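You operate a simulated robot arm through the tools that you are given. There is no shell and no other tool. Be economical: measure what you need, move in short steps, check, and stop when the job is done.

You are at the controls of a simulated robot arm. One attempt, no reset.

TASK
Play track 2 on repeat with the bass on HI, volume 1.
Fine: knobs set before you press play; leave it playing.

The check looks at the end state, three seconds after you hand in, the way a careful person would. Anything else that was tipped, shoved, dropped, spilled or broken makes it a failure.

THE ROBOT
A 7-joint arm with a two-finger parallel gripper, fixed in place. Base frame: the origin is at the foot of the arm, x ahead of it, y to its left, z up. Lengths are in mm, angles in rad, forces in N, time in s.
Its first joint turns from -2.897 to 2.897 rad. Payload 4.4 kg.
Tool frame: the origin (TCP) lies between the finger pads and is the grasp point; the fingertips stand 23 mm ahead of it; z points along the fingers, y is the line along which they close. Largest opening 94 mm; finger width 38, thickness 10; the body of the gripper, 54 by 96 mm, starts 39 mm behind the TCP.
Orientation is that of the tool frame in the base frame, as [roll, pitch, yaw] about the fixed x, y, z axes, in that order (R = Rz(yaw) Ry(pitch) Rx(roll)). With the fingers straight down and closing along the base's y, the tool's x points along the base's -x, its y along +y and its z along -z.

THE INTERFACE
- The arm moves only by the tool apply_moves. Its argument "increments" is one flat list of numbers, 7 for each row, row after row: the shift along the tool's x, y, z in mm, then the turn, a rotation vector about the tool's x, y, z in rad, then the finger opening in mm, from 0 to 94. In form: [x, y, z, rx, ry, rz, fingers, x, y, z, rx, ry, rz, fingers, ...]. A call has 1 to 8 rows; each row is the pose to reach, as a shift and turn from the pose commanded when the call began, along the tool's axes at that moment. A row lasts 0.2 s, in which the tool goes at most 50 mm and 0.15 rad; a call with a longer step from one row to the next is refused whole, and so is a gripper value outside its range. Where a pose cannot be reached the arm comes as near as it can. A force on the tool above 40 N (or 10 N above the force at the start of the call, whichever is more), or a blocked arm, ends the call early, and 0.2 s more pass. The fingers move at their own pace (about 72 mm/s each) and stop on an object; they squeeze with about 26 N. The grip force told is the motor's: it shows also when the fingers shut on nothing. Time passes only in rows, and 0.2 s behind the last, so rows that repeat a pose let the fingers close. The reply holds the time, the measured pose of the TCP, the force on the tool along the base axes, the opening and the grip force, in the units named above and with some noise, with the torque about the TCP (base axes, N m) and any sound that the robot's microphone picked up, and new pictures: "show" is both (left out), scene, wrist or none.
- Cameras (640 x 400 px; columns grow to the right, rows downward): "scene" is fixed at [49.3, -650.9, 1358.3]; the picture's right is [0.70, -0.72, 0.00], its down [-0.23, -0.22, -0.95] and it looks along [0.68, 0.66, -0.32] (base axes); focal length 353 px, centre (320, 200). "wrist" rides on the gripper at [86, 16, -74] in the tool frame; the picture's right is [-0.18, 0.98, 0.00], its down [-0.58, -0.11, -0.81] and it looks along [-0.79, -0.15, 0.59] (tool axes); focal length 243 px, centre (320, 200). There is no depth. A picture from a camera that has moved, and an enlarged one, comes with that camera's place and axes in the base frame and with its lens.
- zoom(camera, box): a new picture of the part [left, top, right, bottom] of that camera's present view, enlarged. The clock stands still meanwhile.
- hand_in(): hands the job in; it is judged then, once.

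Work in short steps. Places have to be worked out from the pictures, the camera data and where the tool is seen: move nearer, look again, correct. Check each grasp and each placing, and mend what went wrong. You have 120 turns and 200 pictures in all, those below and enlarged ones among them. Open the gripper and draw the arm clear of the work before you hand the job in, unless the task says otherwise; then end with one line.

The tools are called after "Emit:" as a command line: name --argument value ..., lists and objects as JSON in quotes. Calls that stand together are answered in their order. apply_moves: Moves the arm, as the interface text tells. Its arguments: {"type":"object","properties":{"increments":{"type":"array","items":{"type":"number"}},"show":{"type":"string","enum":["both","scene","wrist","none"]}},"required":["increments"]} The other tools are called the same way: zoom (camera, box) takes an enlarged picture of a part of a camera's view; hand_in () hands the job in.

At the start:

```text
clock: 0.0
eef_pos: [455.5, 416.0, 1267.5]
tcp_rot: [-3.141, -0.001, -3.141]
force: [0.6, 0.3, -0.2]
torque: [-0.02, -0.03, 0.01]
finger_gap: 94.1
finger_force: 0.1
```

scene: 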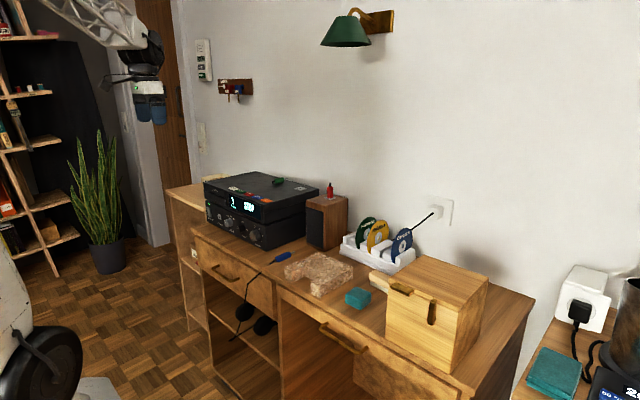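
wrist: 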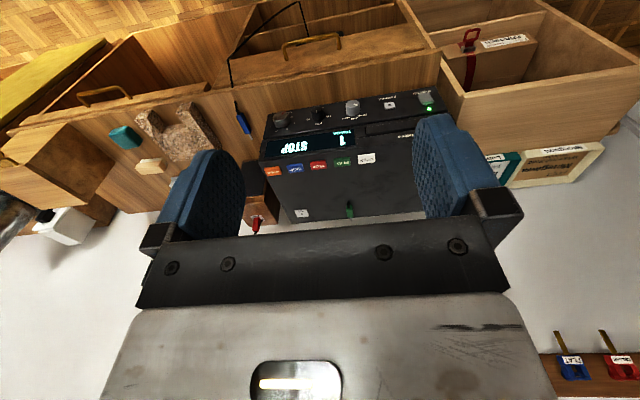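

The wrist view shows the stereo with a display "1 STOP", coloured buttons and knobs. I enlarge it in both views to read labels.

Emit:
zoom --camera "wrist" --box '[240, 80, 460, 225]'

Emit:
zoom --camera "scene" --box '[190, 160, 350, 260]'

Emit:
zoom --camera "scene" --box '[320, 190, 480, 290]'

Emit:
zoom --camera "wrist" --box '[530, 320, 640, 390]'

```text
2.76 times, centred on (350, 152) of wrist
camera zoom: at [367.1, 431.4, 1340.9], right [0.18, 0.98, 0.0], down [0.58, -0.11, 0.81], along [0.79, -0.15, -0.59], focal length 669 px, centre (237, 331)
```

zoom: 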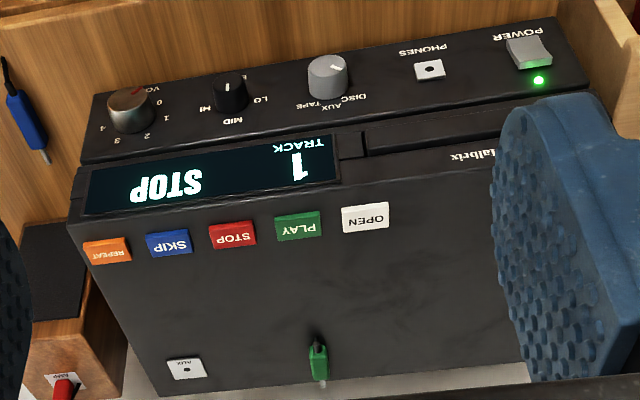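

```text
4.00 times, centred on (270, 210) of scene
camera zoom: at [49.3, -650.9, 1358.3], right [0.7, -0.72, 0.0], down [-0.23, -0.22, -0.95], along [0.68, 0.66, -0.32], focal length 1411 px, centre (520, 160)
```

zoom: 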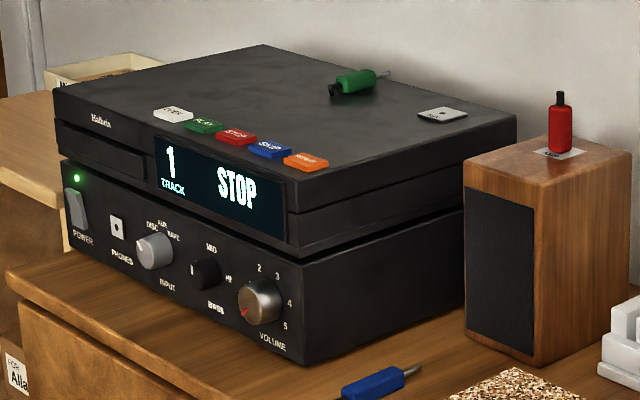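

```text
4.00 times, centred on (400, 240) of scene
camera zoom: at [49.3, -650.9, 1358.3], right [0.7, -0.72, 0.0], down [-0.23, -0.22, -0.95], along [0.68, 0.66, -0.32], focal length 1411 px, centre (0, 40)
```

zoom: 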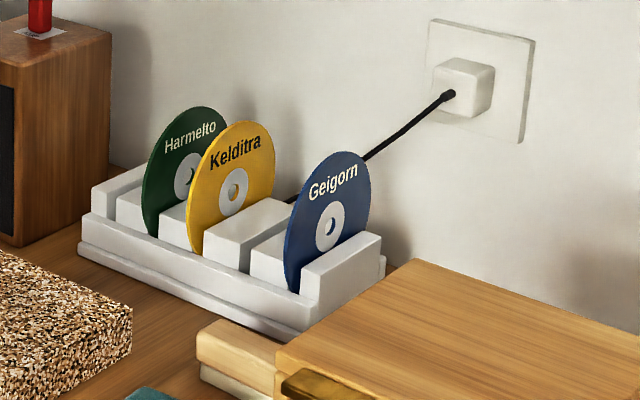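

```text
5.71 times, centred on (585, 355) of wrist
camera zoom: at [367.1, 431.4, 1340.9], right [0.18, 0.98, 0.0], down [0.58, -0.11, 0.81], along [0.79, -0.15, -0.59], focal length 1386 px, centre (-1194, -686)
```

zoom: 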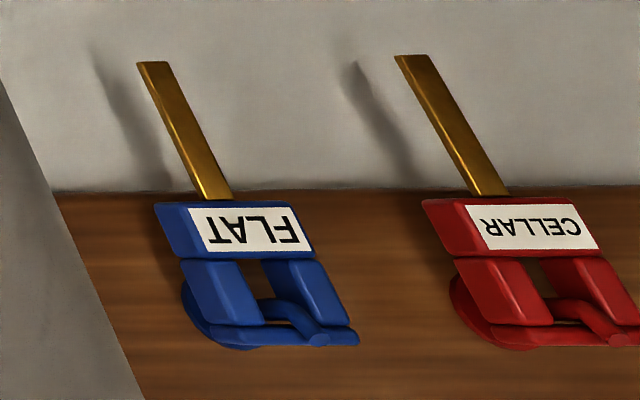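

No disc handling seems to be needed, since the display shows track 1 and STOP. I enlarge the knobs to read their pointers.

Emit:
zoom --camera "scene" --box '[220, 210, 268, 240]'

Emit:
zoom --camera "wrist" --box '[265, 90, 385, 165]'

```text
13.33 times, centred on (244, 225) of scene
camera zoom: at [49.3, -650.9, 1358.3], right [0.7, -0.72, 0.0], down [-0.23, -0.22, -0.95], along [0.68, 0.66, -0.32], focal length 4702 px, centre (1333, -133)
```

zoom: 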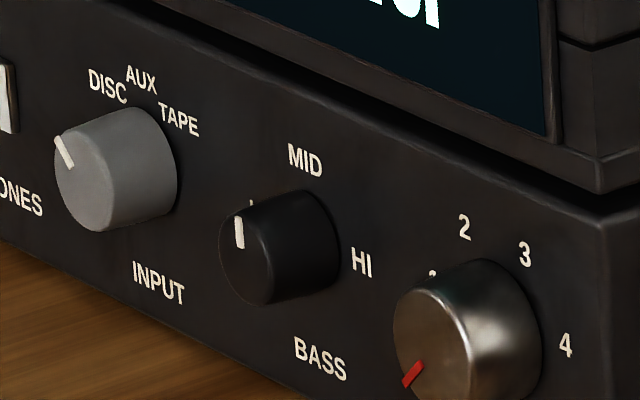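

```text
5.33 times, centred on (325, 128) of wrist
camera zoom: at [367.1, 431.4, 1340.9], right [0.18, 0.98, 0.0], down [0.58, -0.11, 0.81], along [0.79, -0.15, -0.59], focal length 1294 px, centre (293, 587)
```

zoom: 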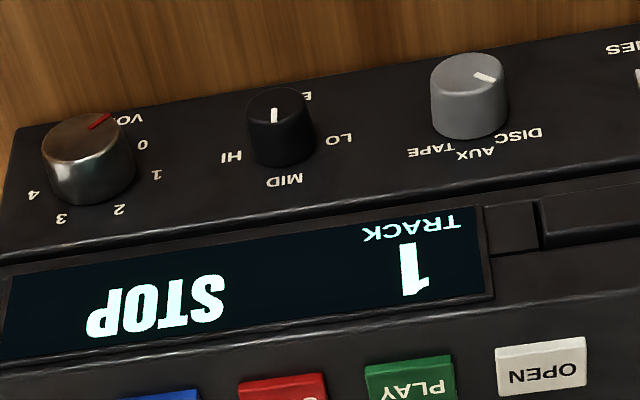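

Readings: input knob on DISC, bass on MID, volume on 0, power on. By triangulation the volume knob is at about (676, 283, 856), the bass knob at (677, 366, 858), and the buttons lie at x≈730, z≈977: repeat y 259, skip 309, stop 358, play 409. I want the tool horizontal with the camera on top, so I first test how far the wrist can yaw.

Emit:
apply_moves --increments '[0, 0, 0, 0, 0, 0.15, 94, 0, 0, 0, 0, 0, 0.3, 94, 0, 0, 0, 0, 0, 0.45, 80, 0, 0, 0, 0, 0, 0.6, 70, 0, 0, 0, 0, 0, 0.75, 70, 0, 0, 0, 0, 0, 0.9, 70, 0, 0, 0, 0, 0, 1.05, 70, 0, 0, 0, 0, 0, 1.2, 70]' --show "scene"

```text
clock: 1.8
eef_pos: [454.2, 414.1, 1266.0]
tcp_rot: [3.141, 0.0, 1.94]
force: [-0.1, -0.5, 0.1]
torque: [-0.02, 0.01, -0.01]
finger_gap: 69.7
finger_force: 0.1
```

scene: 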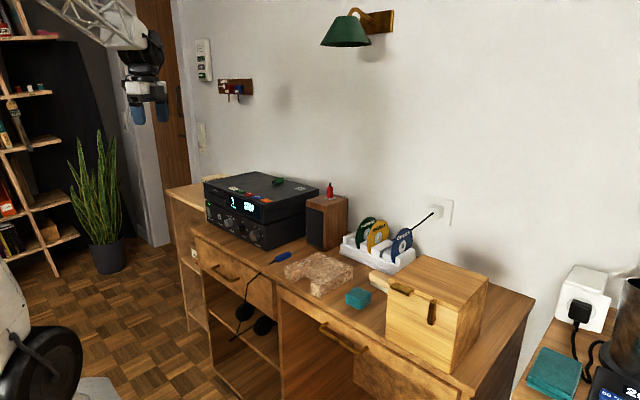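

That yaw worked, so I keep turning in the same direction.

Emit:
apply_moves --increments '[0, 0, 0, 0, 0, 0.15, 70, 0, 0, 0, 0, 0, 0.3, 70, 0, 0, 0, 0, 0, 0.45, 70, 0, 0, 0, 0, 0, 0.6, 70, 0, 0, 0, 0, 0, 0.75, 70, 0, 0, 0, 0, 0, 0.9, 70, 0, 0, 0, 0, 0, 1.05, 70, 0, 0, 0, 0, 0, 1.2, 70]' --show "none"

```text
clock: 3.6
eef_pos: [454.2, 414.0, 1265.9]
tcp_rot: [3.14, 0.0, 0.893]
force: [-0.2, 0.1, 0.2]
torque: [0.0, -0.03, -0.02]
finger_gap: 69.9
finger_force: 0.1
out of reach, approached as far as the arm can: row 8
```

The wrist limit is at yaw ≈0.89. The other direction leaves room for clockwise twists, so I go back the other way.

Emit:
apply_moves --increments '[0, 0, 0, 0, 0, -0.15, 70, 0, 0, 0, 0, 0, -0.3, 70, 0, 0, 0, 0, 0, -0.45, 70, 0, 0, 0, 0, 0, -0.6, 70, 0, 0, 0, 0, 0, -0.75, 70, 0, 0, 0, 0, 0, -0.9, 70, 0, 0, 0, 0, 0, -1.05, 70, 0, 0, 0, 0, 0, -1.2, 70]' --show "none"

Emit:
apply_moves --increments '[0, 0, 0, 0, 0, -0.15, 70, 0, 0, 0, 0, 0, -0.3, 70, 0, 0, 0, 0, 0, -0.45, 70, 0, 0, 0, 0, 0, -0.6, 70, 0, 0, 0, 0, 0, -0.75, 70, 0, 0, 0, 0, 0, -0.9, 70, 0, 0, 0, 0, 0, -1.05, 70, 0, 0, 0, 0, 0, -1.2, 70]' --show "none"

Emit:
apply_moves --increments '[0, 0, 0, 0, 0, -0.15, 70, 0, 0, 0, 0, 0, -0.3, 70, 0, 0, 0, 0, 0, -0.45, 70, 0, 0, 0, 0, 0, -0.6, 70, 0, 0, 0, 0, 0, -0.75, 70, 0, 0, 0, 0, 0, -0.9, 70, 0, 0, 0, 0, 0, -1.05, 70, 0, 0, 0, 0, 0, -1.2, 70]' --show "none"

Emit:
apply_moves --increments '[0, 0, 0, 0, 0, -0.15, 70, 0, 0, 0, 0, 0, -0.3, 70, 0, 0, 0, 0, 0, -0.45, 70, 0, 0, 0, 0, 0, -0.6, 70, 0, 0, 0, 0, 0, -0.75, 70, 0, 0, 0, 0, 0, -0.9, 70, 0, 0, 0, 0, 0, -1.05, 70, 0, 0, 0, 0, 0, -1.2, 70]' --show "scene"

```text
clock: 5.4
eef_pos: [454.9, 414.1, 1266.3]
tcp_rot: [-3.141, 0.0, 2.094]
force: [-0.2, 0.6, 0.6]
torque: [0.02, -0.01, 0.01]
finger_gap: 70.0
finger_force: 0.0
```

```text
clock: 7.2
eef_pos: [454.6, 414.4, 1266.7]
tcp_rot: [3.141, 0.001, -2.988]
force: [-0.8, 0.7, 0.9]
torque: [0.0, 0.01, 0.0]
finger_gap: 69.9
finger_force: 0.0
```

```text
clock: 9.0
eef_pos: [453.1, 414.6, 1266.8]
tcp_rot: [3.141, 0.0, -1.788]
force: [0.2, -0.3, 0.1]
torque: [0.03, -0.02, 0.0]
finger_gap: 70.0
finger_force: 0.1
```

```text
clock: 10.8
eef_pos: [453.9, 414.7, 1267.5]
tcp_rot: [3.14, 0.0, -0.589]
force: [-0.2, 0.0, -0.2]
torque: [0.01, 0.01, -0.01]
finger_gap: 70.0
finger_force: 0.1
```

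scene: 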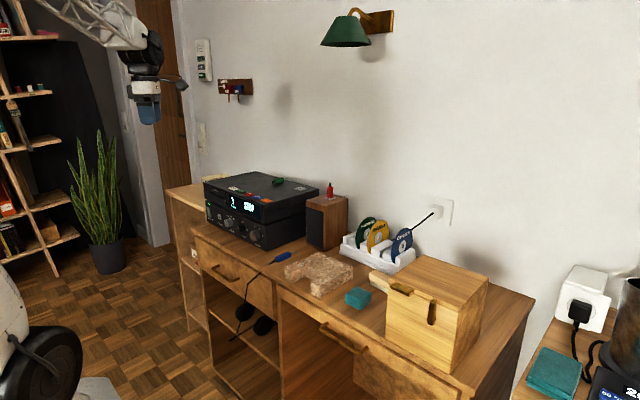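

Now at yaw −0.589. I pitch the tool forward about the base Y axis while coming down and forward, still well clear of the desk.

Emit:
apply_moves --increments '[10, 0, 25, 0.083, 0.1245, 0, 70, 20, 0, 50, 0.1665, 0.249, 0, 70, 30, 0, 75, 0.25, 0.3735, 0, 70, 40, 0, 100, 0.333, 0.498, 0, 70, 50, 0, 125, 0.416, 0.6225, 0, 70, 60, 0, 150, 0.4995, 0.747, 0, 70, 70, 0, 175, 0.583, 0.8715, 0, 70, 80, 0, 200, 0.666, 0.996, 0, 70]' --show "both"

```text
clock: 12.6
eef_pos: [520.3, 371.9, 1065.9]
tcp_rot: [-2.183, -0.883, -1.075]
force: [0.3, 0.6, -0.1]
torque: [0.01, 0.01, 0.0]
finger_gap: 70.3
finger_force: 0.1
camera wrist: at [473.3, 310.0, 1151.4], right [-0.25, -0.71, -0.65], down [-0.9, 0.41, -0.1], along [0.34, 0.57, -0.75], focal length 243 px, centre (320, 200)
```

scene: 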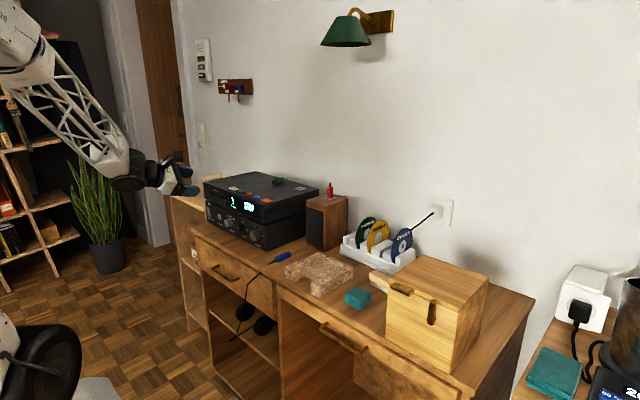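
wrist: 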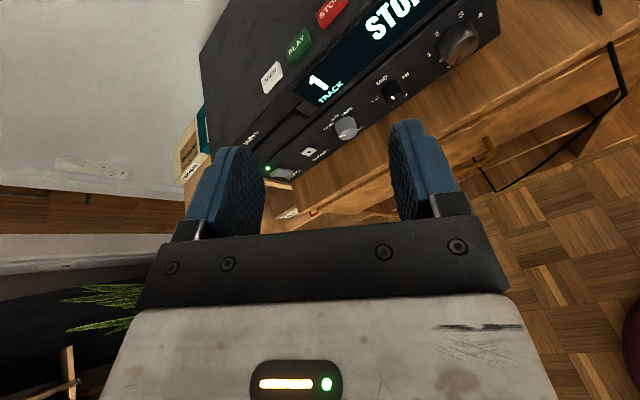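

The tilt is 1.2 rad of 1.57. I finish it and move to about (560, 283, 900) in front of the volume knob.

Emit:
apply_moves --increments '[-13, 30, 19, 0.0687, 0.1025, 0, 70, -27, 61, 39, 0.137, 0.205, 0, 70, -40, 91, 58, 0.206, 0.3075, 0, 70, -54, 122, 78, 0.206, 0.3075, 0, 70, -67, 152, 97, 0.206, 0.3075, 0, 70]' --show "both"

```text
clock: 13.8
eef_pos: [561.0, 283.0, 900.8]
tcp_rot: [-1.571, -0.98, -1.569]
force: [-0.4, 1.0, -0.9]
torque: [0.0, 0.02, 0.0]
finger_gap: 69.9
finger_force: 0.1
camera wrist: at [485.2, 221.4, 963.5], right [0.0, -0.71, -0.7], down [-0.81, 0.41, -0.42], along [0.59, 0.56, -0.58], focal length 243 px, centre (320, 200)
```

scene: 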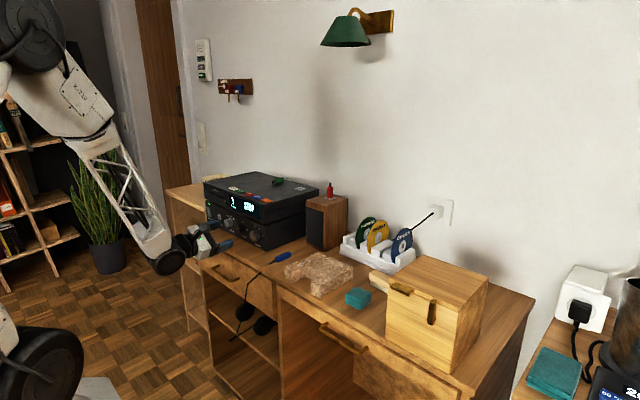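
wrist: 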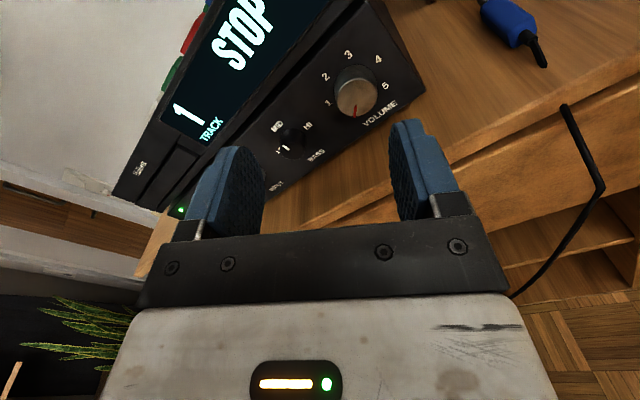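

The tool is now horizontal along +X. I roll it back towards camera-up to see how far it goes, and enlarge the knob view.

Emit:
apply_moves --increments '[0, 0, 0, 0, 0, -0.15, 70, 0, 0, 0, 0, 0, -0.3, 70, 0, 0, 0, 0, 0, -0.45, 70, 0, 0, 0, 0, 0, -0.59, 70]' --show "wrist"

Emit:
zoom --camera "wrist" --box '[220, 0, 420, 125]'

```text
clock: 14.8
eef_pos: [561.0, 281.9, 899.9]
tcp_rot: [2.532, -1.566, 0.611]
force: [0.2, -0.3, -0.1]
torque: [0.03, 0.02, -0.04]
finger_gap: 70.0
finger_force: 0.1
camera wrist: at [485.2, 266.2, 987.5], right [0.0, -0.98, -0.18], down [-0.81, 0.11, -0.58], along [0.59, 0.15, -0.79], focal length 243 px, centre (320, 200)
```

wrist: 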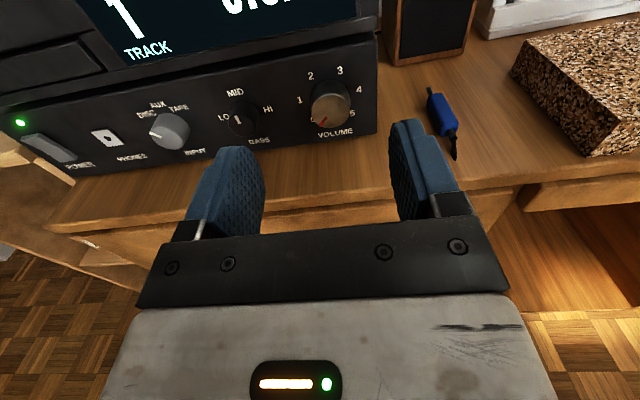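

```text
3.20 times, centred on (320, 62) of wrist
camera zoom: at [485.2, 266.2, 987.5], right [0.0, -0.98, -0.18], down [-0.81, 0.11, -0.58], along [0.59, 0.15, -0.79], focal length 776 px, centre (320, 640)
```

zoom: 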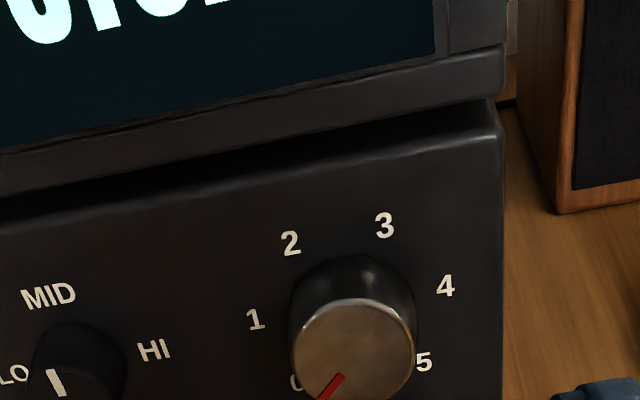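

Camera-up reached. The volume scale runs from 0 at lower left to 5 at lower right in about 54° steps, and its knob face is at about (682, 281, 859). The desk edge is at x≈618. I approach so the fingertips stop about 20 mm before the face.

Emit:
apply_moves --increments '[-20, 0, 20, 0, 0, 0, 65, -41, 0, 40, 0, 0, 0, 60, -41, 0, 79, 0, 0, 0, 60]' --show "both"

Emit:
zoom --camera "wrist" --box '[180, 60, 480, 248]'

Emit:
zoom --camera "scene" --box '[200, 200, 296, 260]'

```text
clock: 15.6
eef_pos: [637.0, 282.3, 857.1]
tcp_rot: [2.987, -1.57, 0.152]
force: [0.2, -0.5, 0.3]
torque: [0.01, -0.01, 0.01]
finger_gap: 59.9
finger_force: 0.0
camera wrist: at [562.7, 266.7, 944.7], right [0.0, -0.98, -0.18], down [-0.81, 0.11, -0.58], along [0.59, 0.15, -0.79], focal length 243 px, centre (320, 200)
```

scene: 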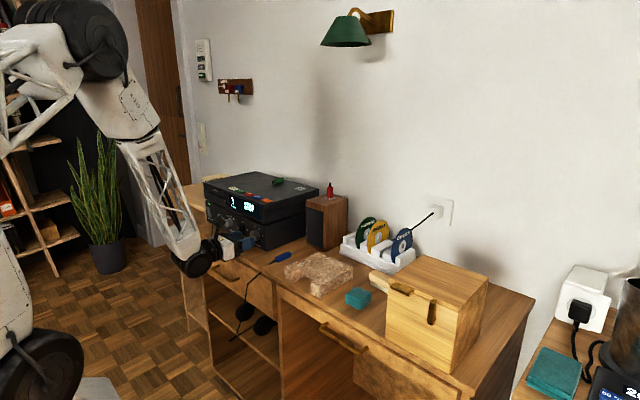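
wrist: 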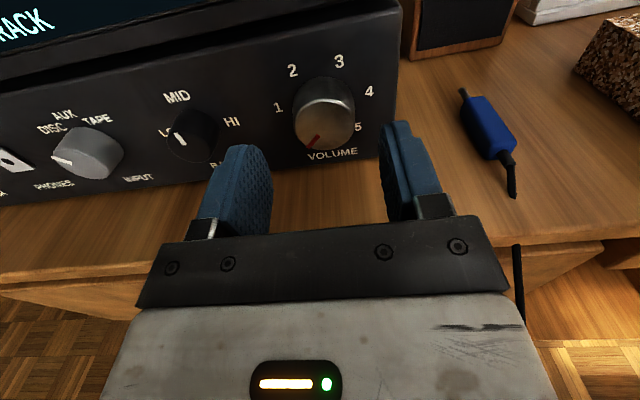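

```text
2.13 times, centred on (330, 154) of wrist
camera zoom: at [562.7, 266.7, 944.7], right [0.0, -0.98, -0.18], down [-0.81, 0.11, -0.58], along [0.59, 0.15, -0.79], focal length 516 px, centre (299, 298)
```

zoom: 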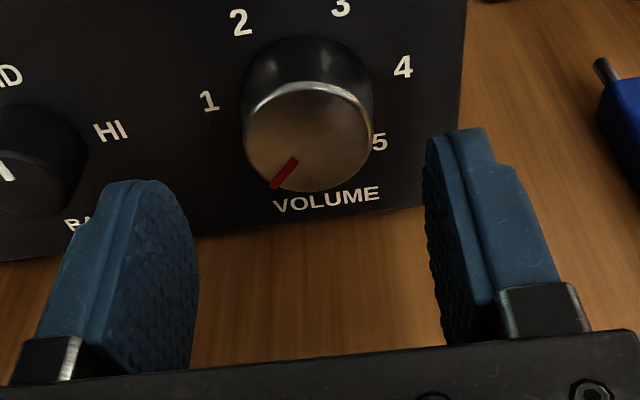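

```text
6.67 times, centred on (248, 230) of scene
camera zoom: at [49.3, -650.9, 1358.3], right [0.7, -0.72, 0.0], down [-0.23, -0.22, -0.95], along [0.68, 0.66, -0.32], focal length 2351 px, centre (800, 0)
```

zoom: 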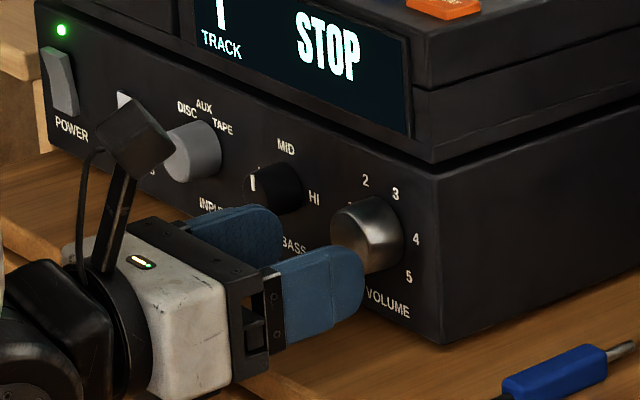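

The knob face centre is at about (682, 281, 858) and the panel at x≈702. I advance 33 mm so the tips straddle the knob.

Emit:
apply_moves --increments '[1, 1.2, 12, 0, 0, 0, 60, 1, 1.2, 24, 0, 0, 0, 60, 1, 1.2, 33, 0, 0, 0, 60]' --show "wrist"

Emit:
zoom --camera "wrist" --box '[180, 90, 480, 278]'

Emit:
zoom --camera "scene" --box '[200, 200, 296, 260]'

```text
clock: 16.4
eef_pos: [671.1, 280.3, 859.1]
tcp_rot: [-3.14, -1.567, -0.003]
force: [-0.3, -0.3, 0.5]
torque: [-0.01, 0.0, 0.02]
finger_gap: 60.2
finger_force: 0.1
camera wrist: at [596.1, 265.0, 946.2], right [0.0, -0.98, -0.18], down [-0.81, 0.11, -0.58], along [0.59, 0.15, -0.79], focal length 243 px, centre (320, 200)
```

wrist: 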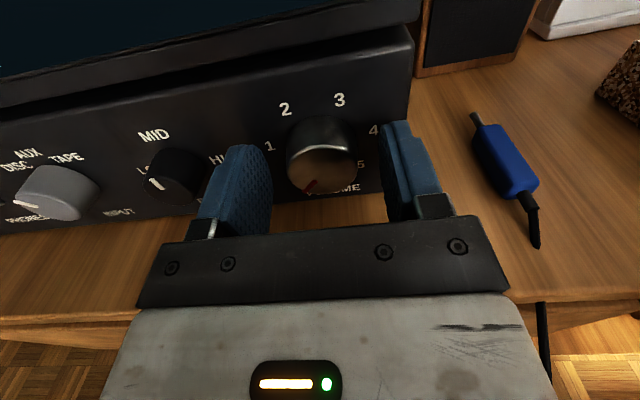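

```text
2.13 times, centred on (330, 184) of wrist
camera zoom: at [596.1, 265.0, 946.2], right [0.0, -0.98, -0.18], down [-0.81, 0.11, -0.58], along [0.59, 0.15, -0.79], focal length 516 px, centre (299, 234)
```

zoom: 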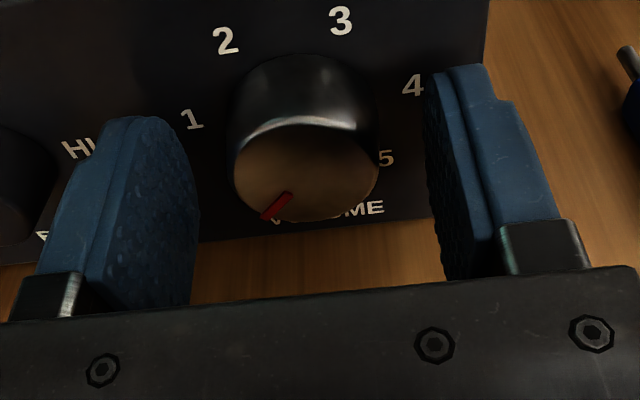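

```text
6.67 times, centred on (248, 230) of scene
camera zoom: at [49.3, -650.9, 1358.3], right [0.7, -0.72, 0.0], down [-0.23, -0.22, -0.95], along [0.68, 0.66, -0.32], focal length 2351 px, centre (800, 0)
```

zoom: 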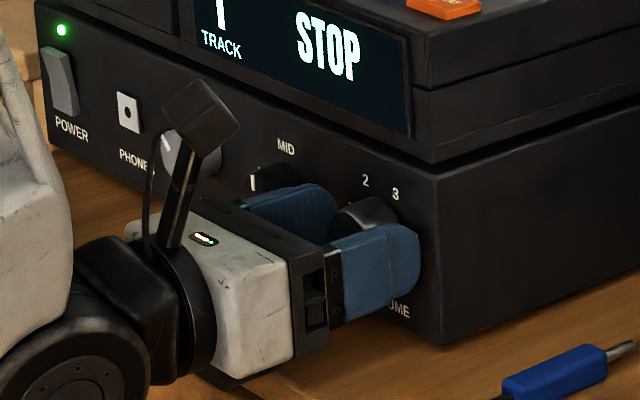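

No contact, and the knob is centred between the fingers. I close on it.

Emit:
apply_moves --increments '[0, 0, 0, 0, 0, 0, 40, 0, 0, 0, 0, 0, 0, 20, 0, 0, 0, 0, 0, 0, 20]' --show "wrist"

```text
clock: 17.2
eef_pos: [670.7, 280.1, 858.9]
tcp_rot: [-3.061, -1.566, -0.084]
force: [7.0, -19.7, 0.2]
torque: [-0.02, -0.11, -0.49]
finger_gap: 37.1
finger_force: 45.5
camera wrist: at [596.1, 264.4, 946.1], right [0.0, -0.98, -0.18], down [-0.81, 0.11, -0.58], along [0.59, 0.15, -0.79], focal length 243 px, centre (320, 200)
```

wrist: 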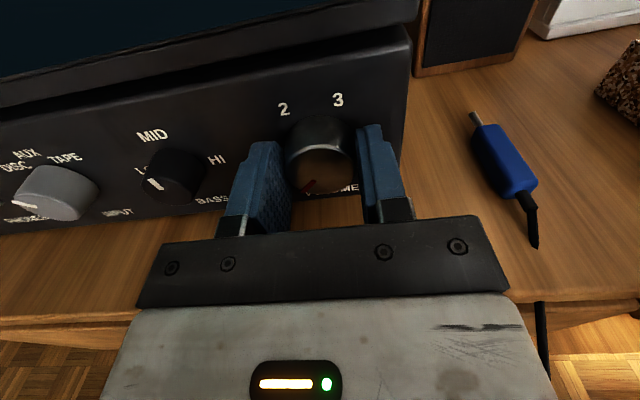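

Gripped at 37 mm with a 20 N side load towards −y, so the knob centre is a bit to the right. I relieve it by shifting 1.5 mm.

Emit:
apply_moves --increments '[0, 0.8, 0, 0, 0, 0, 20, 0, 1.5, 0, 0, 0, 0, 20]' --show "none"

```text
clock: 17.8
eef_pos: [671.4, 279.3, 859.4]
tcp_rot: [3.037, -1.567, 0.105]
force: [19.3, 18.2, -13.7]
torque: [0.05, 0.38, 0.3]
finger_gap: 36.7
finger_force: 45.1
```

Overshot to +18 N, so I go back half way and begin a small twist.

Emit:
apply_moves --increments '[0, -0.7, 0, 0, 0, 0, 20, 0, -0.7, 0, 0, 0, 0.08, 20, 0, -0.7, 0, 0, 0, 0.16, 20]' --show "wrist"

Emit:
zoom --camera "wrist" --box '[220, 80, 420, 205]'

```text
clock: 18.6
eef_pos: [670.3, 279.7, 859.1]
tcp_rot: [-1.593, -1.411, -1.549]
force: [-8.9, 21.2, -8.1]
torque: [0.02, 0.42, 0.52]
finger_gap: 36.8
finger_force: 44.9
camera wrist: at [595.9, 250.4, 942.5], right [0.0, -0.94, -0.34], down [-0.81, 0.2, -0.55], along [0.59, 0.27, -0.76], focal length 243 px, centre (320, 200)
```

wrist: 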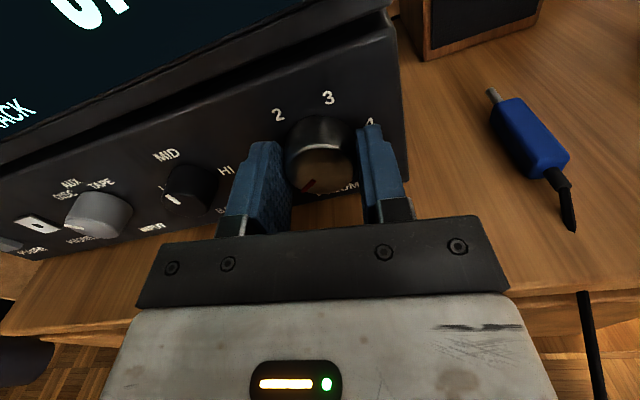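

```text
3.20 times, centred on (320, 142) of wrist
camera zoom: at [595.9, 250.4, 942.5], right [0.0, -0.94, -0.34], down [-0.81, 0.2, -0.55], along [0.59, 0.27, -0.76], focal length 776 px, centre (320, 384)
```

zoom: 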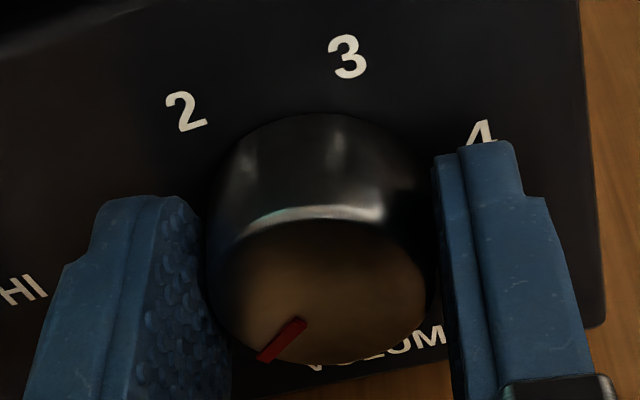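

The pointer keeps its angle in the rotating view, so the knob is turning with the gripper. I continue another 0.3 rad with a small shift to unload the side force.

Emit:
apply_moves --increments '[-0.3, -0.7, 0, 0, 0, 0.1, 20, -0.3, -0.7, 0, 0, 0, 0.2, 20, -0.3, -0.7, 0, 0, 0, 0.3, 20]' --show "wrist"

Emit:
zoom --camera "wrist" --box '[220, 80, 420, 205]'

Emit:
zoom --camera "scene" --box '[200, 200, 296, 260]'

```text
clock: 19.4
eef_pos: [671.1, 280.1, 859.4]
tcp_rot: [-1.578, -1.108, -1.567]
force: [-36.2, -2.9, 2.1]
torque: [0.02, -0.05, -0.08]
finger_gap: 36.7
finger_force: 44.5
camera wrist: at [595.9, 227.0, 929.8], right [0.0, -0.8, -0.6], down [-0.81, 0.36, -0.47], along [0.59, 0.48, -0.65], focal length 243 px, centre (320, 200)
```

wrist: 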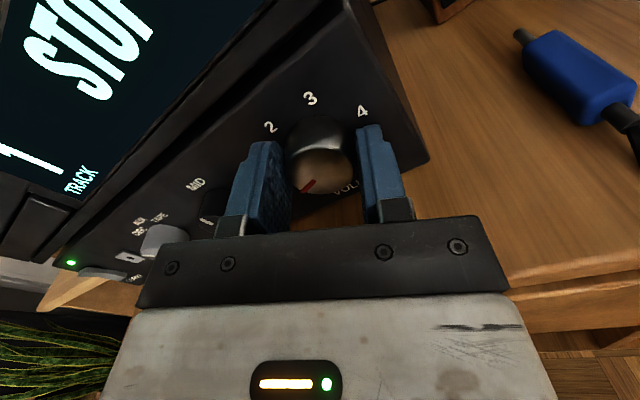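

```text
3.20 times, centred on (320, 142) of wrist
camera zoom: at [595.9, 227.0, 929.8], right [0.0, -0.8, -0.6], down [-0.81, 0.36, -0.47], along [0.59, 0.48, -0.65], focal length 776 px, centre (320, 384)
```

zoom: 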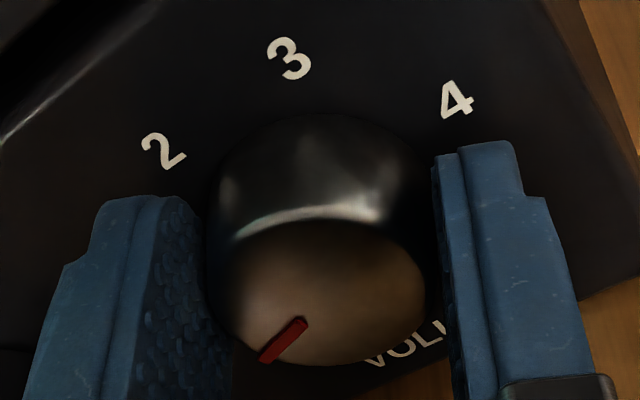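

```text
6.67 times, centred on (248, 230) of scene
camera zoom: at [49.3, -650.9, 1358.3], right [0.7, -0.72, 0.0], down [-0.23, -0.22, -0.95], along [0.68, 0.66, -0.32], focal length 2351 px, centre (800, 0)
```

zoom: 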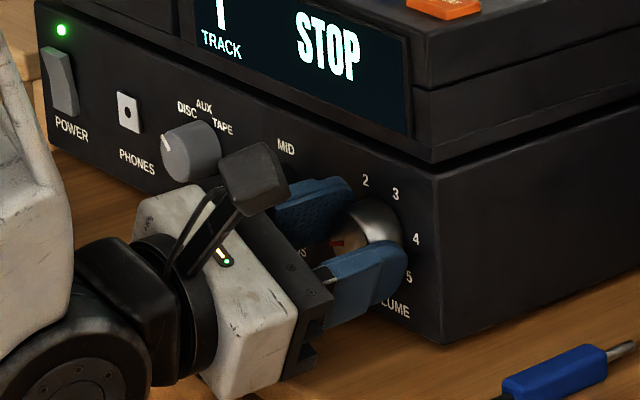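

Turned 0.46 rad so far (0.94 needed). The gripper body would get close to the desk at larger roll, so I ease off the axial load, release, roll back and regrip.

Emit:
apply_moves --increments '[0, 0, -1.2, 0, 0, 0, 20, 0, 0, -1.2, 0, 0, 0, 60, 0, 0, -1.2, 0, 0, 0, 60, 0, 0, -1.2, 0, 0, -0.12, 60, 0, 0, -1.2, 0, 0, -0.25, 60, 0, 0, -1.2, 0, 0, -0.38, 60, 0, 0, -1.2, 0, 0, -0.46, 60]' --show "wrist"

Emit:
zoom --camera "wrist" --box '[180, 70, 480, 258]'

```text
clock: 21.0
eef_pos: [670.4, 280.7, 859.3]
tcp_rot: [2.608, -1.568, 0.534]
force: [0.5, -0.3, 0.2]
torque: [0.0, 0.0, -0.02]
finger_gap: 60.0
finger_force: 0.1
camera wrist: at [595.5, 264.8, 946.7], right [0.0, -0.98, -0.18], down [-0.81, 0.11, -0.58], along [0.59, 0.15, -0.79], focal length 243 px, centre (320, 200)
```

wrist: 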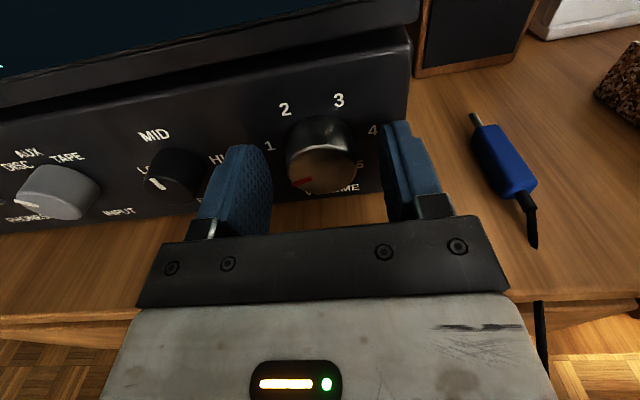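

```text
2.13 times, centred on (330, 164) of wrist
camera zoom: at [595.5, 264.8, 946.7], right [0.0, -0.98, -0.18], down [-0.81, 0.11, -0.58], along [0.59, 0.15, -0.79], focal length 516 px, centre (299, 277)
```

zoom: 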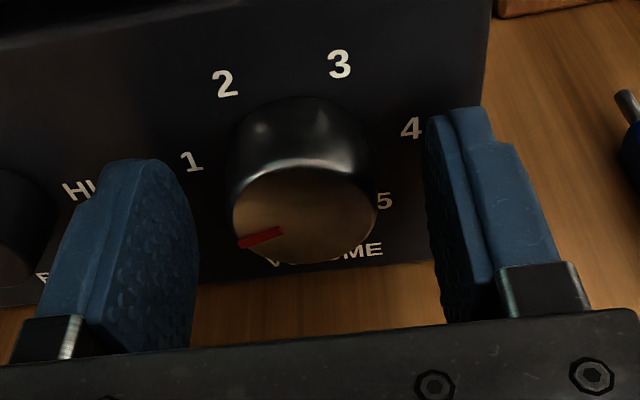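

The knob stayed in place, about half way to 1. I regrip at y≈280.

Emit:
apply_moves --increments '[0, 0.6, 0.5, 0, 0, 0, 45, 0, 0.6, 0.5, 0, 0, 0, 20, 0, 0.6, 0.5, 0, 0, 0, 20]' --show "none"

```text
clock: 21.8
eef_pos: [670.9, 280.0, 860.5]
tcp_rot: [3.127, -1.566, 0.016]
force: [0.4, 9.9, -1.2]
torque: [0.02, 0.03, 0.28]
finger_gap: 37.2
finger_force: 44.9
```

Well centred now. I twist 0.46 rad.

Emit:
apply_moves --increments '[0, -0.3, 0, 0, 0, 0.1, 20, 0, -0.3, 0, 0, 0, 0.2, 20, 0, -0.3, 0, 0, 0, 0.3, 20, 0, -0.3, 0, 0, 0, 0.4, 20, 0, -0.3, 0, 0, 0, 0.47, 20]' --show "none"

Emit:
apply_moves --increments '[0, 0, 0, 0, 0, 0, 20, 0, 0, 0, 0, 0, 0, 60, 0, 0, 0, 0, 0, 0, 60, 0, 0, 0, 0, 0, -0.12, 60, 0, 0, -10, 0, 0, -0.25, 60, 0, 0, -20, 0, 0, -0.38, 60, 0, 0, -30, 0, 0, -0.47, 60]' --show "wrist"

Emit:
zoom --camera "wrist" --box '[250, 30, 410, 130]'

Emit:
zoom --camera "scene" --box '[220, 210, 268, 240]'

```text
clock: 23.0
eef_pos: [671.0, 280.2, 859.4]
tcp_rot: [-1.578, -1.099, -1.568]
force: [13.2, -10.6, 2.4]
torque: [-0.03, 0.2, -0.15]
finger_gap: 36.8
finger_force: 44.9
```

```text
clock: 24.6
eef_pos: [641.0, 279.4, 858.7]
tcp_rot: [2.768, -1.567, 0.374]
force: [0.2, -0.7, 0.0]
torque: [0.01, 0.02, -0.01]
finger_gap: 60.0
finger_force: 0.1
camera wrist: at [565.7, 263.6, 946.3], right [0.0, -0.98, -0.18], down [-0.81, 0.11, -0.58], along [0.59, 0.15, -0.79], focal length 243 px, centre (320, 200)
```

wrist: 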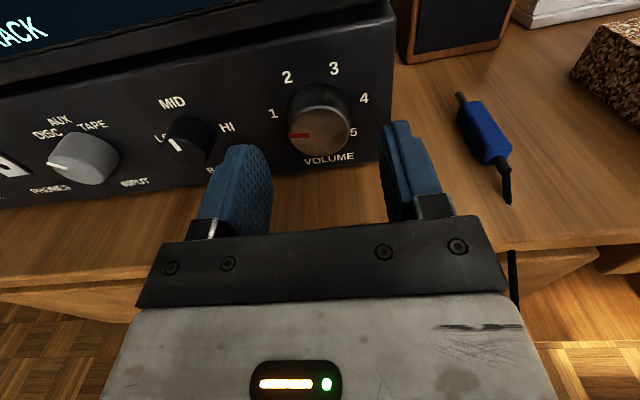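

```text
4.00 times, centred on (330, 80) of wrist
camera zoom: at [565.7, 263.6, 946.3], right [0.0, -0.98, -0.18], down [-0.81, 0.11, -0.58], along [0.59, 0.15, -0.79], focal length 970 px, centre (280, 680)
```

zoom: 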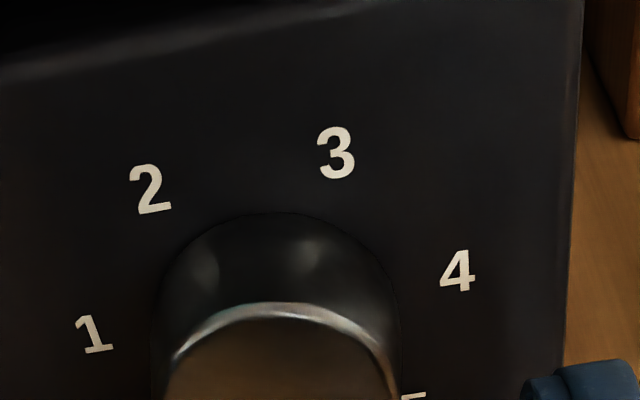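

```text
13.33 times, centred on (244, 225) of scene
camera zoom: at [49.3, -650.9, 1358.3], right [0.7, -0.72, 0.0], down [-0.23, -0.22, -0.95], along [0.68, 0.66, -0.32], focal length 4702 px, centre (1333, -133)
```

zoom: 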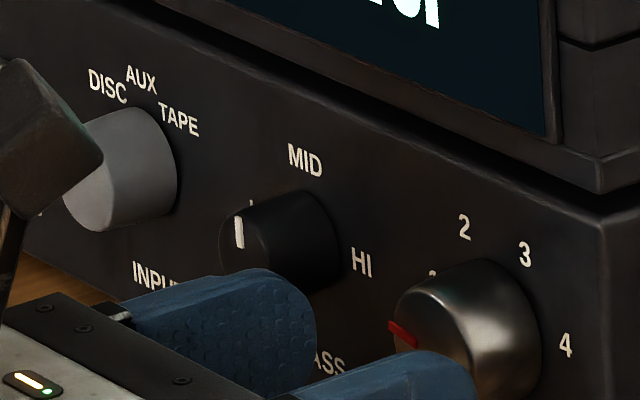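

The pointer is near 1. I measure its angle with a closer view, and look at the bass knob too.

Emit:
zoom --camera "wrist" --box '[260, 70, 388, 150]'

Emit:
zoom --camera "wrist" --box '[120, 90, 248, 170]'

```text
5.00 times, centred on (324, 110) of wrist
camera zoom: at [565.7, 263.6, 946.3], right [0.0, -0.98, -0.18], down [-0.81, 0.11, -0.58], along [0.59, 0.15, -0.79], focal length 1213 px, centre (300, 650)
```

zoom: 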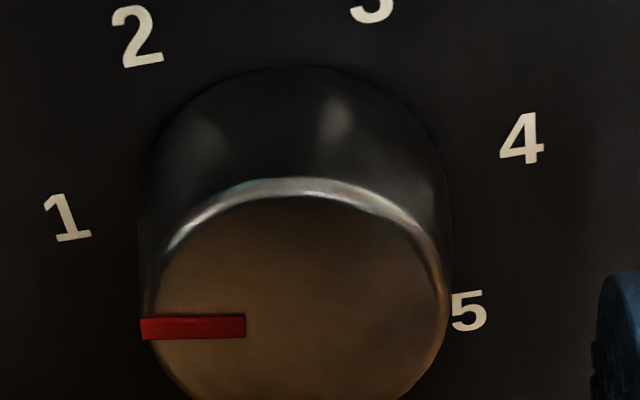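

```text
5.00 times, centred on (184, 130) of wrist
camera zoom: at [565.7, 263.6, 946.3], right [0.0, -0.98, -0.18], down [-0.81, 0.11, -0.58], along [0.59, 0.15, -0.79], focal length 1213 px, centre (1000, 550)
```

zoom: 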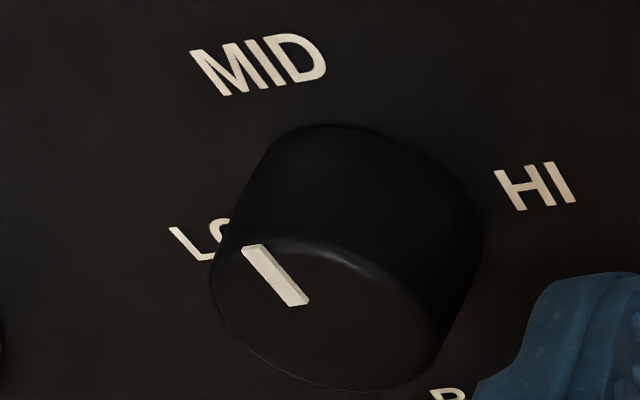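

Back-projecting the pointer gives −81° from vertical, which is on "1". The bass pointer is straight up at MID, HI is about 87° clockwise, and the knob centre is at about (·, 369.5, 856). I slide over to it.

Emit:
apply_moves --increments '[-0.7, -30, 0, 0, 0, 0, 55, -0.7, -60, 0, 0, 0, 0, 50, -0.7, -90, 0, 0, 0, 0, 50]' --show "wrist"

Emit:
zoom --camera "wrist" --box '[220, 60, 420, 185]'

```text
clock: 25.4
eef_pos: [641.1, 371.2, 858.6]
tcp_rot: [3.131, -1.569, 0.006]
force: [0.2, 0.3, 0.1]
torque: [0.0, 0.0, 0.0]
finger_gap: 49.8
finger_force: 0.0
camera wrist: at [565.3, 354.3, 945.2], right [0.0, -0.98, -0.18], down [-0.81, 0.11, -0.58], along [0.59, 0.15, -0.79], focal length 243 px, centre (320, 200)
```

wrist: 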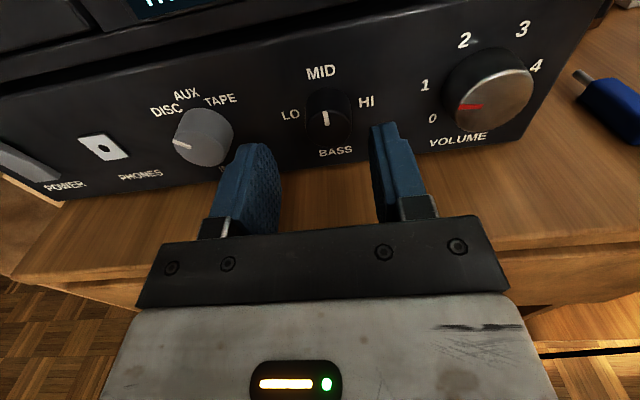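

```text
3.20 times, centred on (320, 122) of wrist
camera zoom: at [565.3, 354.3, 945.2], right [0.0, -0.98, -0.18], down [-0.81, 0.11, -0.58], along [0.59, 0.15, -0.79], focal length 776 px, centre (320, 448)
```

zoom: 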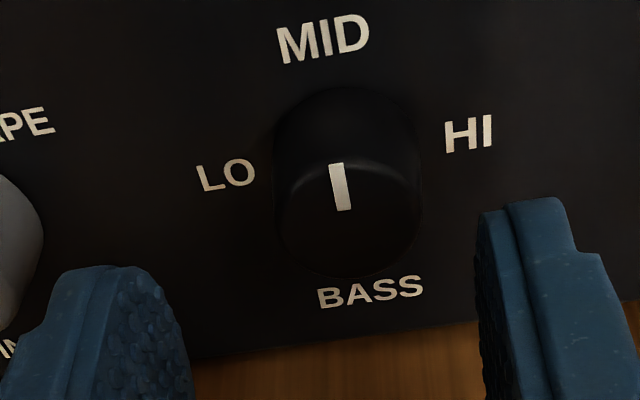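

Knob centre measured at (682, 366.2, 857), and HI is at 90°. I shift right 4 mm, advance 30 mm, then close.

Emit:
apply_moves --increments '[0, 4.2, 0, 0, 0, 0, 50, 0, 4.2, 15, 0, 0, 0, 50, 0, 4.2, 30, 0, 0, 0, 50, 0, 4.2, 30, 0, 0, 0, 40]' --show "wrist"

Emit:
zoom --camera "wrist" --box '[220, 80, 420, 205]'

```text
clock: 26.4
eef_pos: [671.3, 366.6, 858.5]
tcp_rot: [-3.106, -1.567, -0.04]
force: [-0.6, 0.3, -0.1]
torque: [-0.01, -0.02, -0.01]
finger_gap: 39.9
finger_force: 0.1
camera wrist: at [596.3, 350.7, 945.6], right [0.0, -0.98, -0.18], down [-0.81, 0.11, -0.58], along [0.59, 0.15, -0.79], focal length 243 px, centre (320, 200)
```

wrist: 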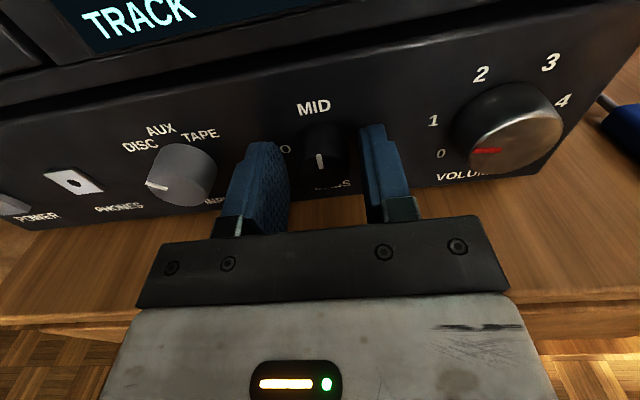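

```text
3.20 times, centred on (320, 142) of wrist
camera zoom: at [596.3, 350.7, 945.6], right [0.0, -0.98, -0.18], down [-0.81, 0.11, -0.58], along [0.59, 0.15, -0.79], focal length 776 px, centre (320, 384)
```

zoom: 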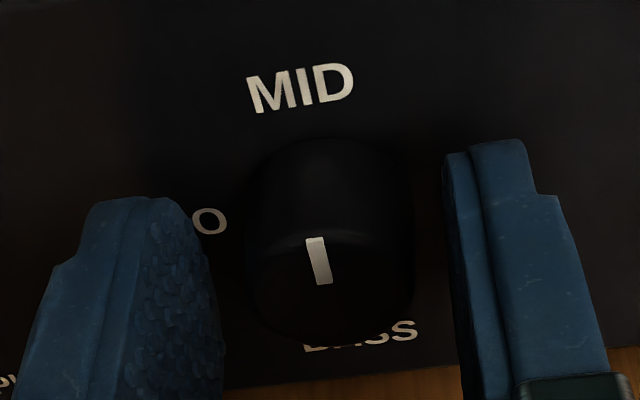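

Centred. I close on the knob.

Emit:
apply_moves --increments '[0, 0, 0, 0, 0, 0, 25, 0, 0, 0, 0, 0, 0, 12, 0, 0, 0, 0, 0, 0, 12]' --show "none"

```text
clock: 27.2
eef_pos: [671.7, 364.0, 858.0]
tcp_rot: [-3.113, -1.568, -0.032]
force: [6.8, -37.1, 1.4]
torque: [0.02, -0.21, -0.94]
finger_gap: 27.0
finger_force: 45.1
```

There is −37 N of side load, so I shift 1.2 mm to the right to relieve it.

Emit:
apply_moves --increments '[0, 0.6, 0, 0, 0, 0, 12, 0, 1.2, 0, 0, 0, 0, 12]' --show "none"

```text
clock: 27.8
eef_pos: [670.5, 365.1, 857.9]
tcp_rot: [3.084, -1.567, 0.06]
force: [22.4, -8.6, -17.2]
torque: [-0.03, 0.48, -0.21]
finger_gap: 27.2
finger_force: 44.9
```

Side load relieved. I twist 0.47 rad.

Emit:
apply_moves --increments '[-0.3, 0.3, 0.3, 0, 0, 0.1, 12, -0.3, 0.3, 0.3, 0, 0, 0.2, 12, -0.3, 0.3, 0.3, 0, 0, 0.3, 12, -0.3, 0.3, 0.3, 0, 0, 0.4, 12, -0.3, 0.3, 0.3, 0, 0, 0.5, 12]' --show "wrist"

Emit:
zoom --camera "wrist" --box '[220, 80, 420, 205]'

```text
clock: 29.0
eef_pos: [671.4, 363.6, 858.6]
tcp_rot: [-1.575, -1.07, -1.565]
force: [-26.7, 26.7, -7.3]
torque: [0.0, 0.11, 0.88]
finger_gap: 27.5
finger_force: 44.9
camera wrist: at [595.9, 309.0, 927.3], right [0.0, -0.77, -0.63], down [-0.81, 0.37, -0.46], along [0.59, 0.51, -0.63], focal length 243 px, centre (320, 200)
```

wrist: 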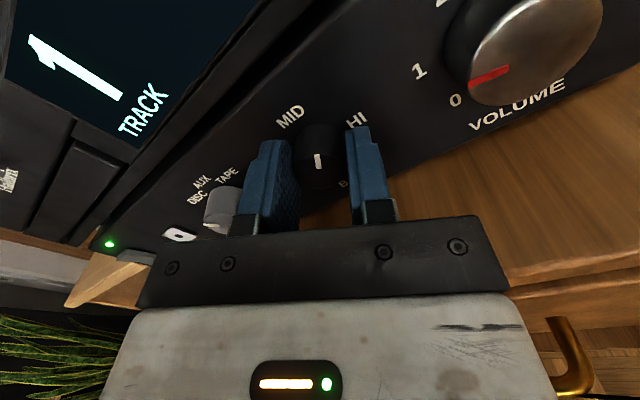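

```text
3.20 times, centred on (320, 142) of wrist
camera zoom: at [595.9, 309.0, 927.3], right [0.0, -0.77, -0.63], down [-0.81, 0.37, -0.46], along [0.59, 0.51, -0.63], focal length 776 px, centre (320, 384)
```

zoom: 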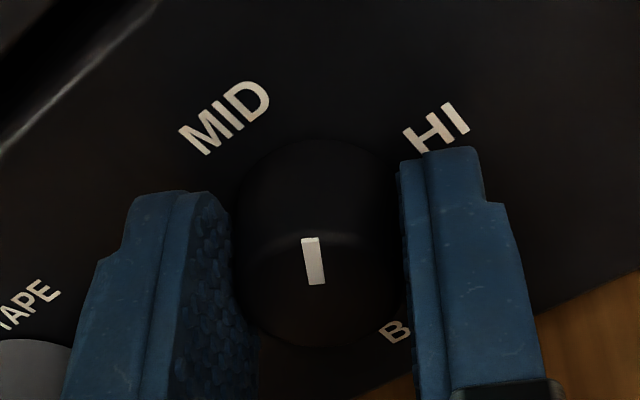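

The knob follows the twist. I release, roll back and check that it stays.

Emit:
apply_moves --increments '[0, 0, -1, 0, 0, 0, 12, 0, 0, -1, 0, 0, 0, 50, 0, 0, -1, 0, 0, 0, 50, 0, 0, -1, 0, 0, -0.12, 50, 0, 0, -1, 0, 0, -0.25, 50, 0, 0, -1, 0, 0, -0.38, 50, 0, 0, -1, 0, 0, -0.5, 50]' --show "wrist"

Emit:
zoom --camera "wrist" --box '[220, 80, 420, 205]'

```text
clock: 30.6
eef_pos: [669.5, 363.8, 858.8]
tcp_rot: [2.723, -1.568, 0.418]
force: [-1.2, 0.2, 0.2]
torque: [0.0, 0.02, 0.0]
finger_gap: 49.8
finger_force: 0.0
camera wrist: at [595.0, 348.4, 946.0], right [0.0, -0.98, -0.18], down [-0.81, 0.11, -0.58], along [0.59, 0.15, -0.79], focal length 243 px, centre (320, 200)
```

wrist: 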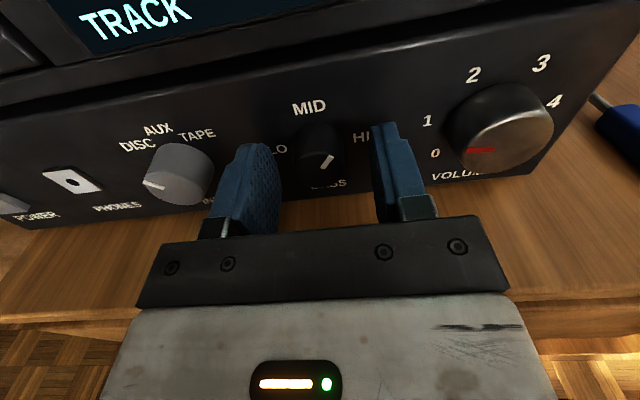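

```text
3.20 times, centred on (320, 142) of wrist
camera zoom: at [595.0, 348.4, 946.0], right [0.0, -0.98, -0.18], down [-0.81, 0.11, -0.58], along [0.59, 0.15, -0.79], focal length 776 px, centre (320, 384)
```

zoom: 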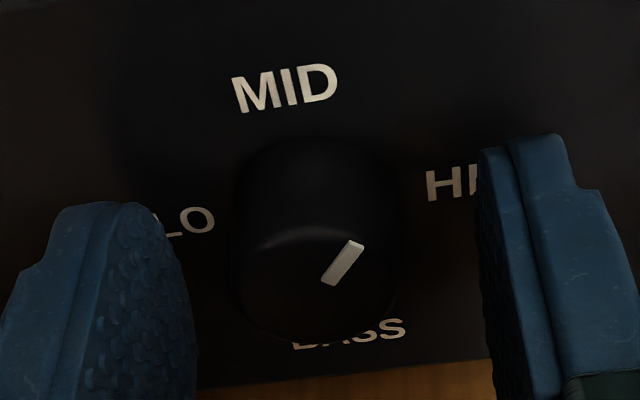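

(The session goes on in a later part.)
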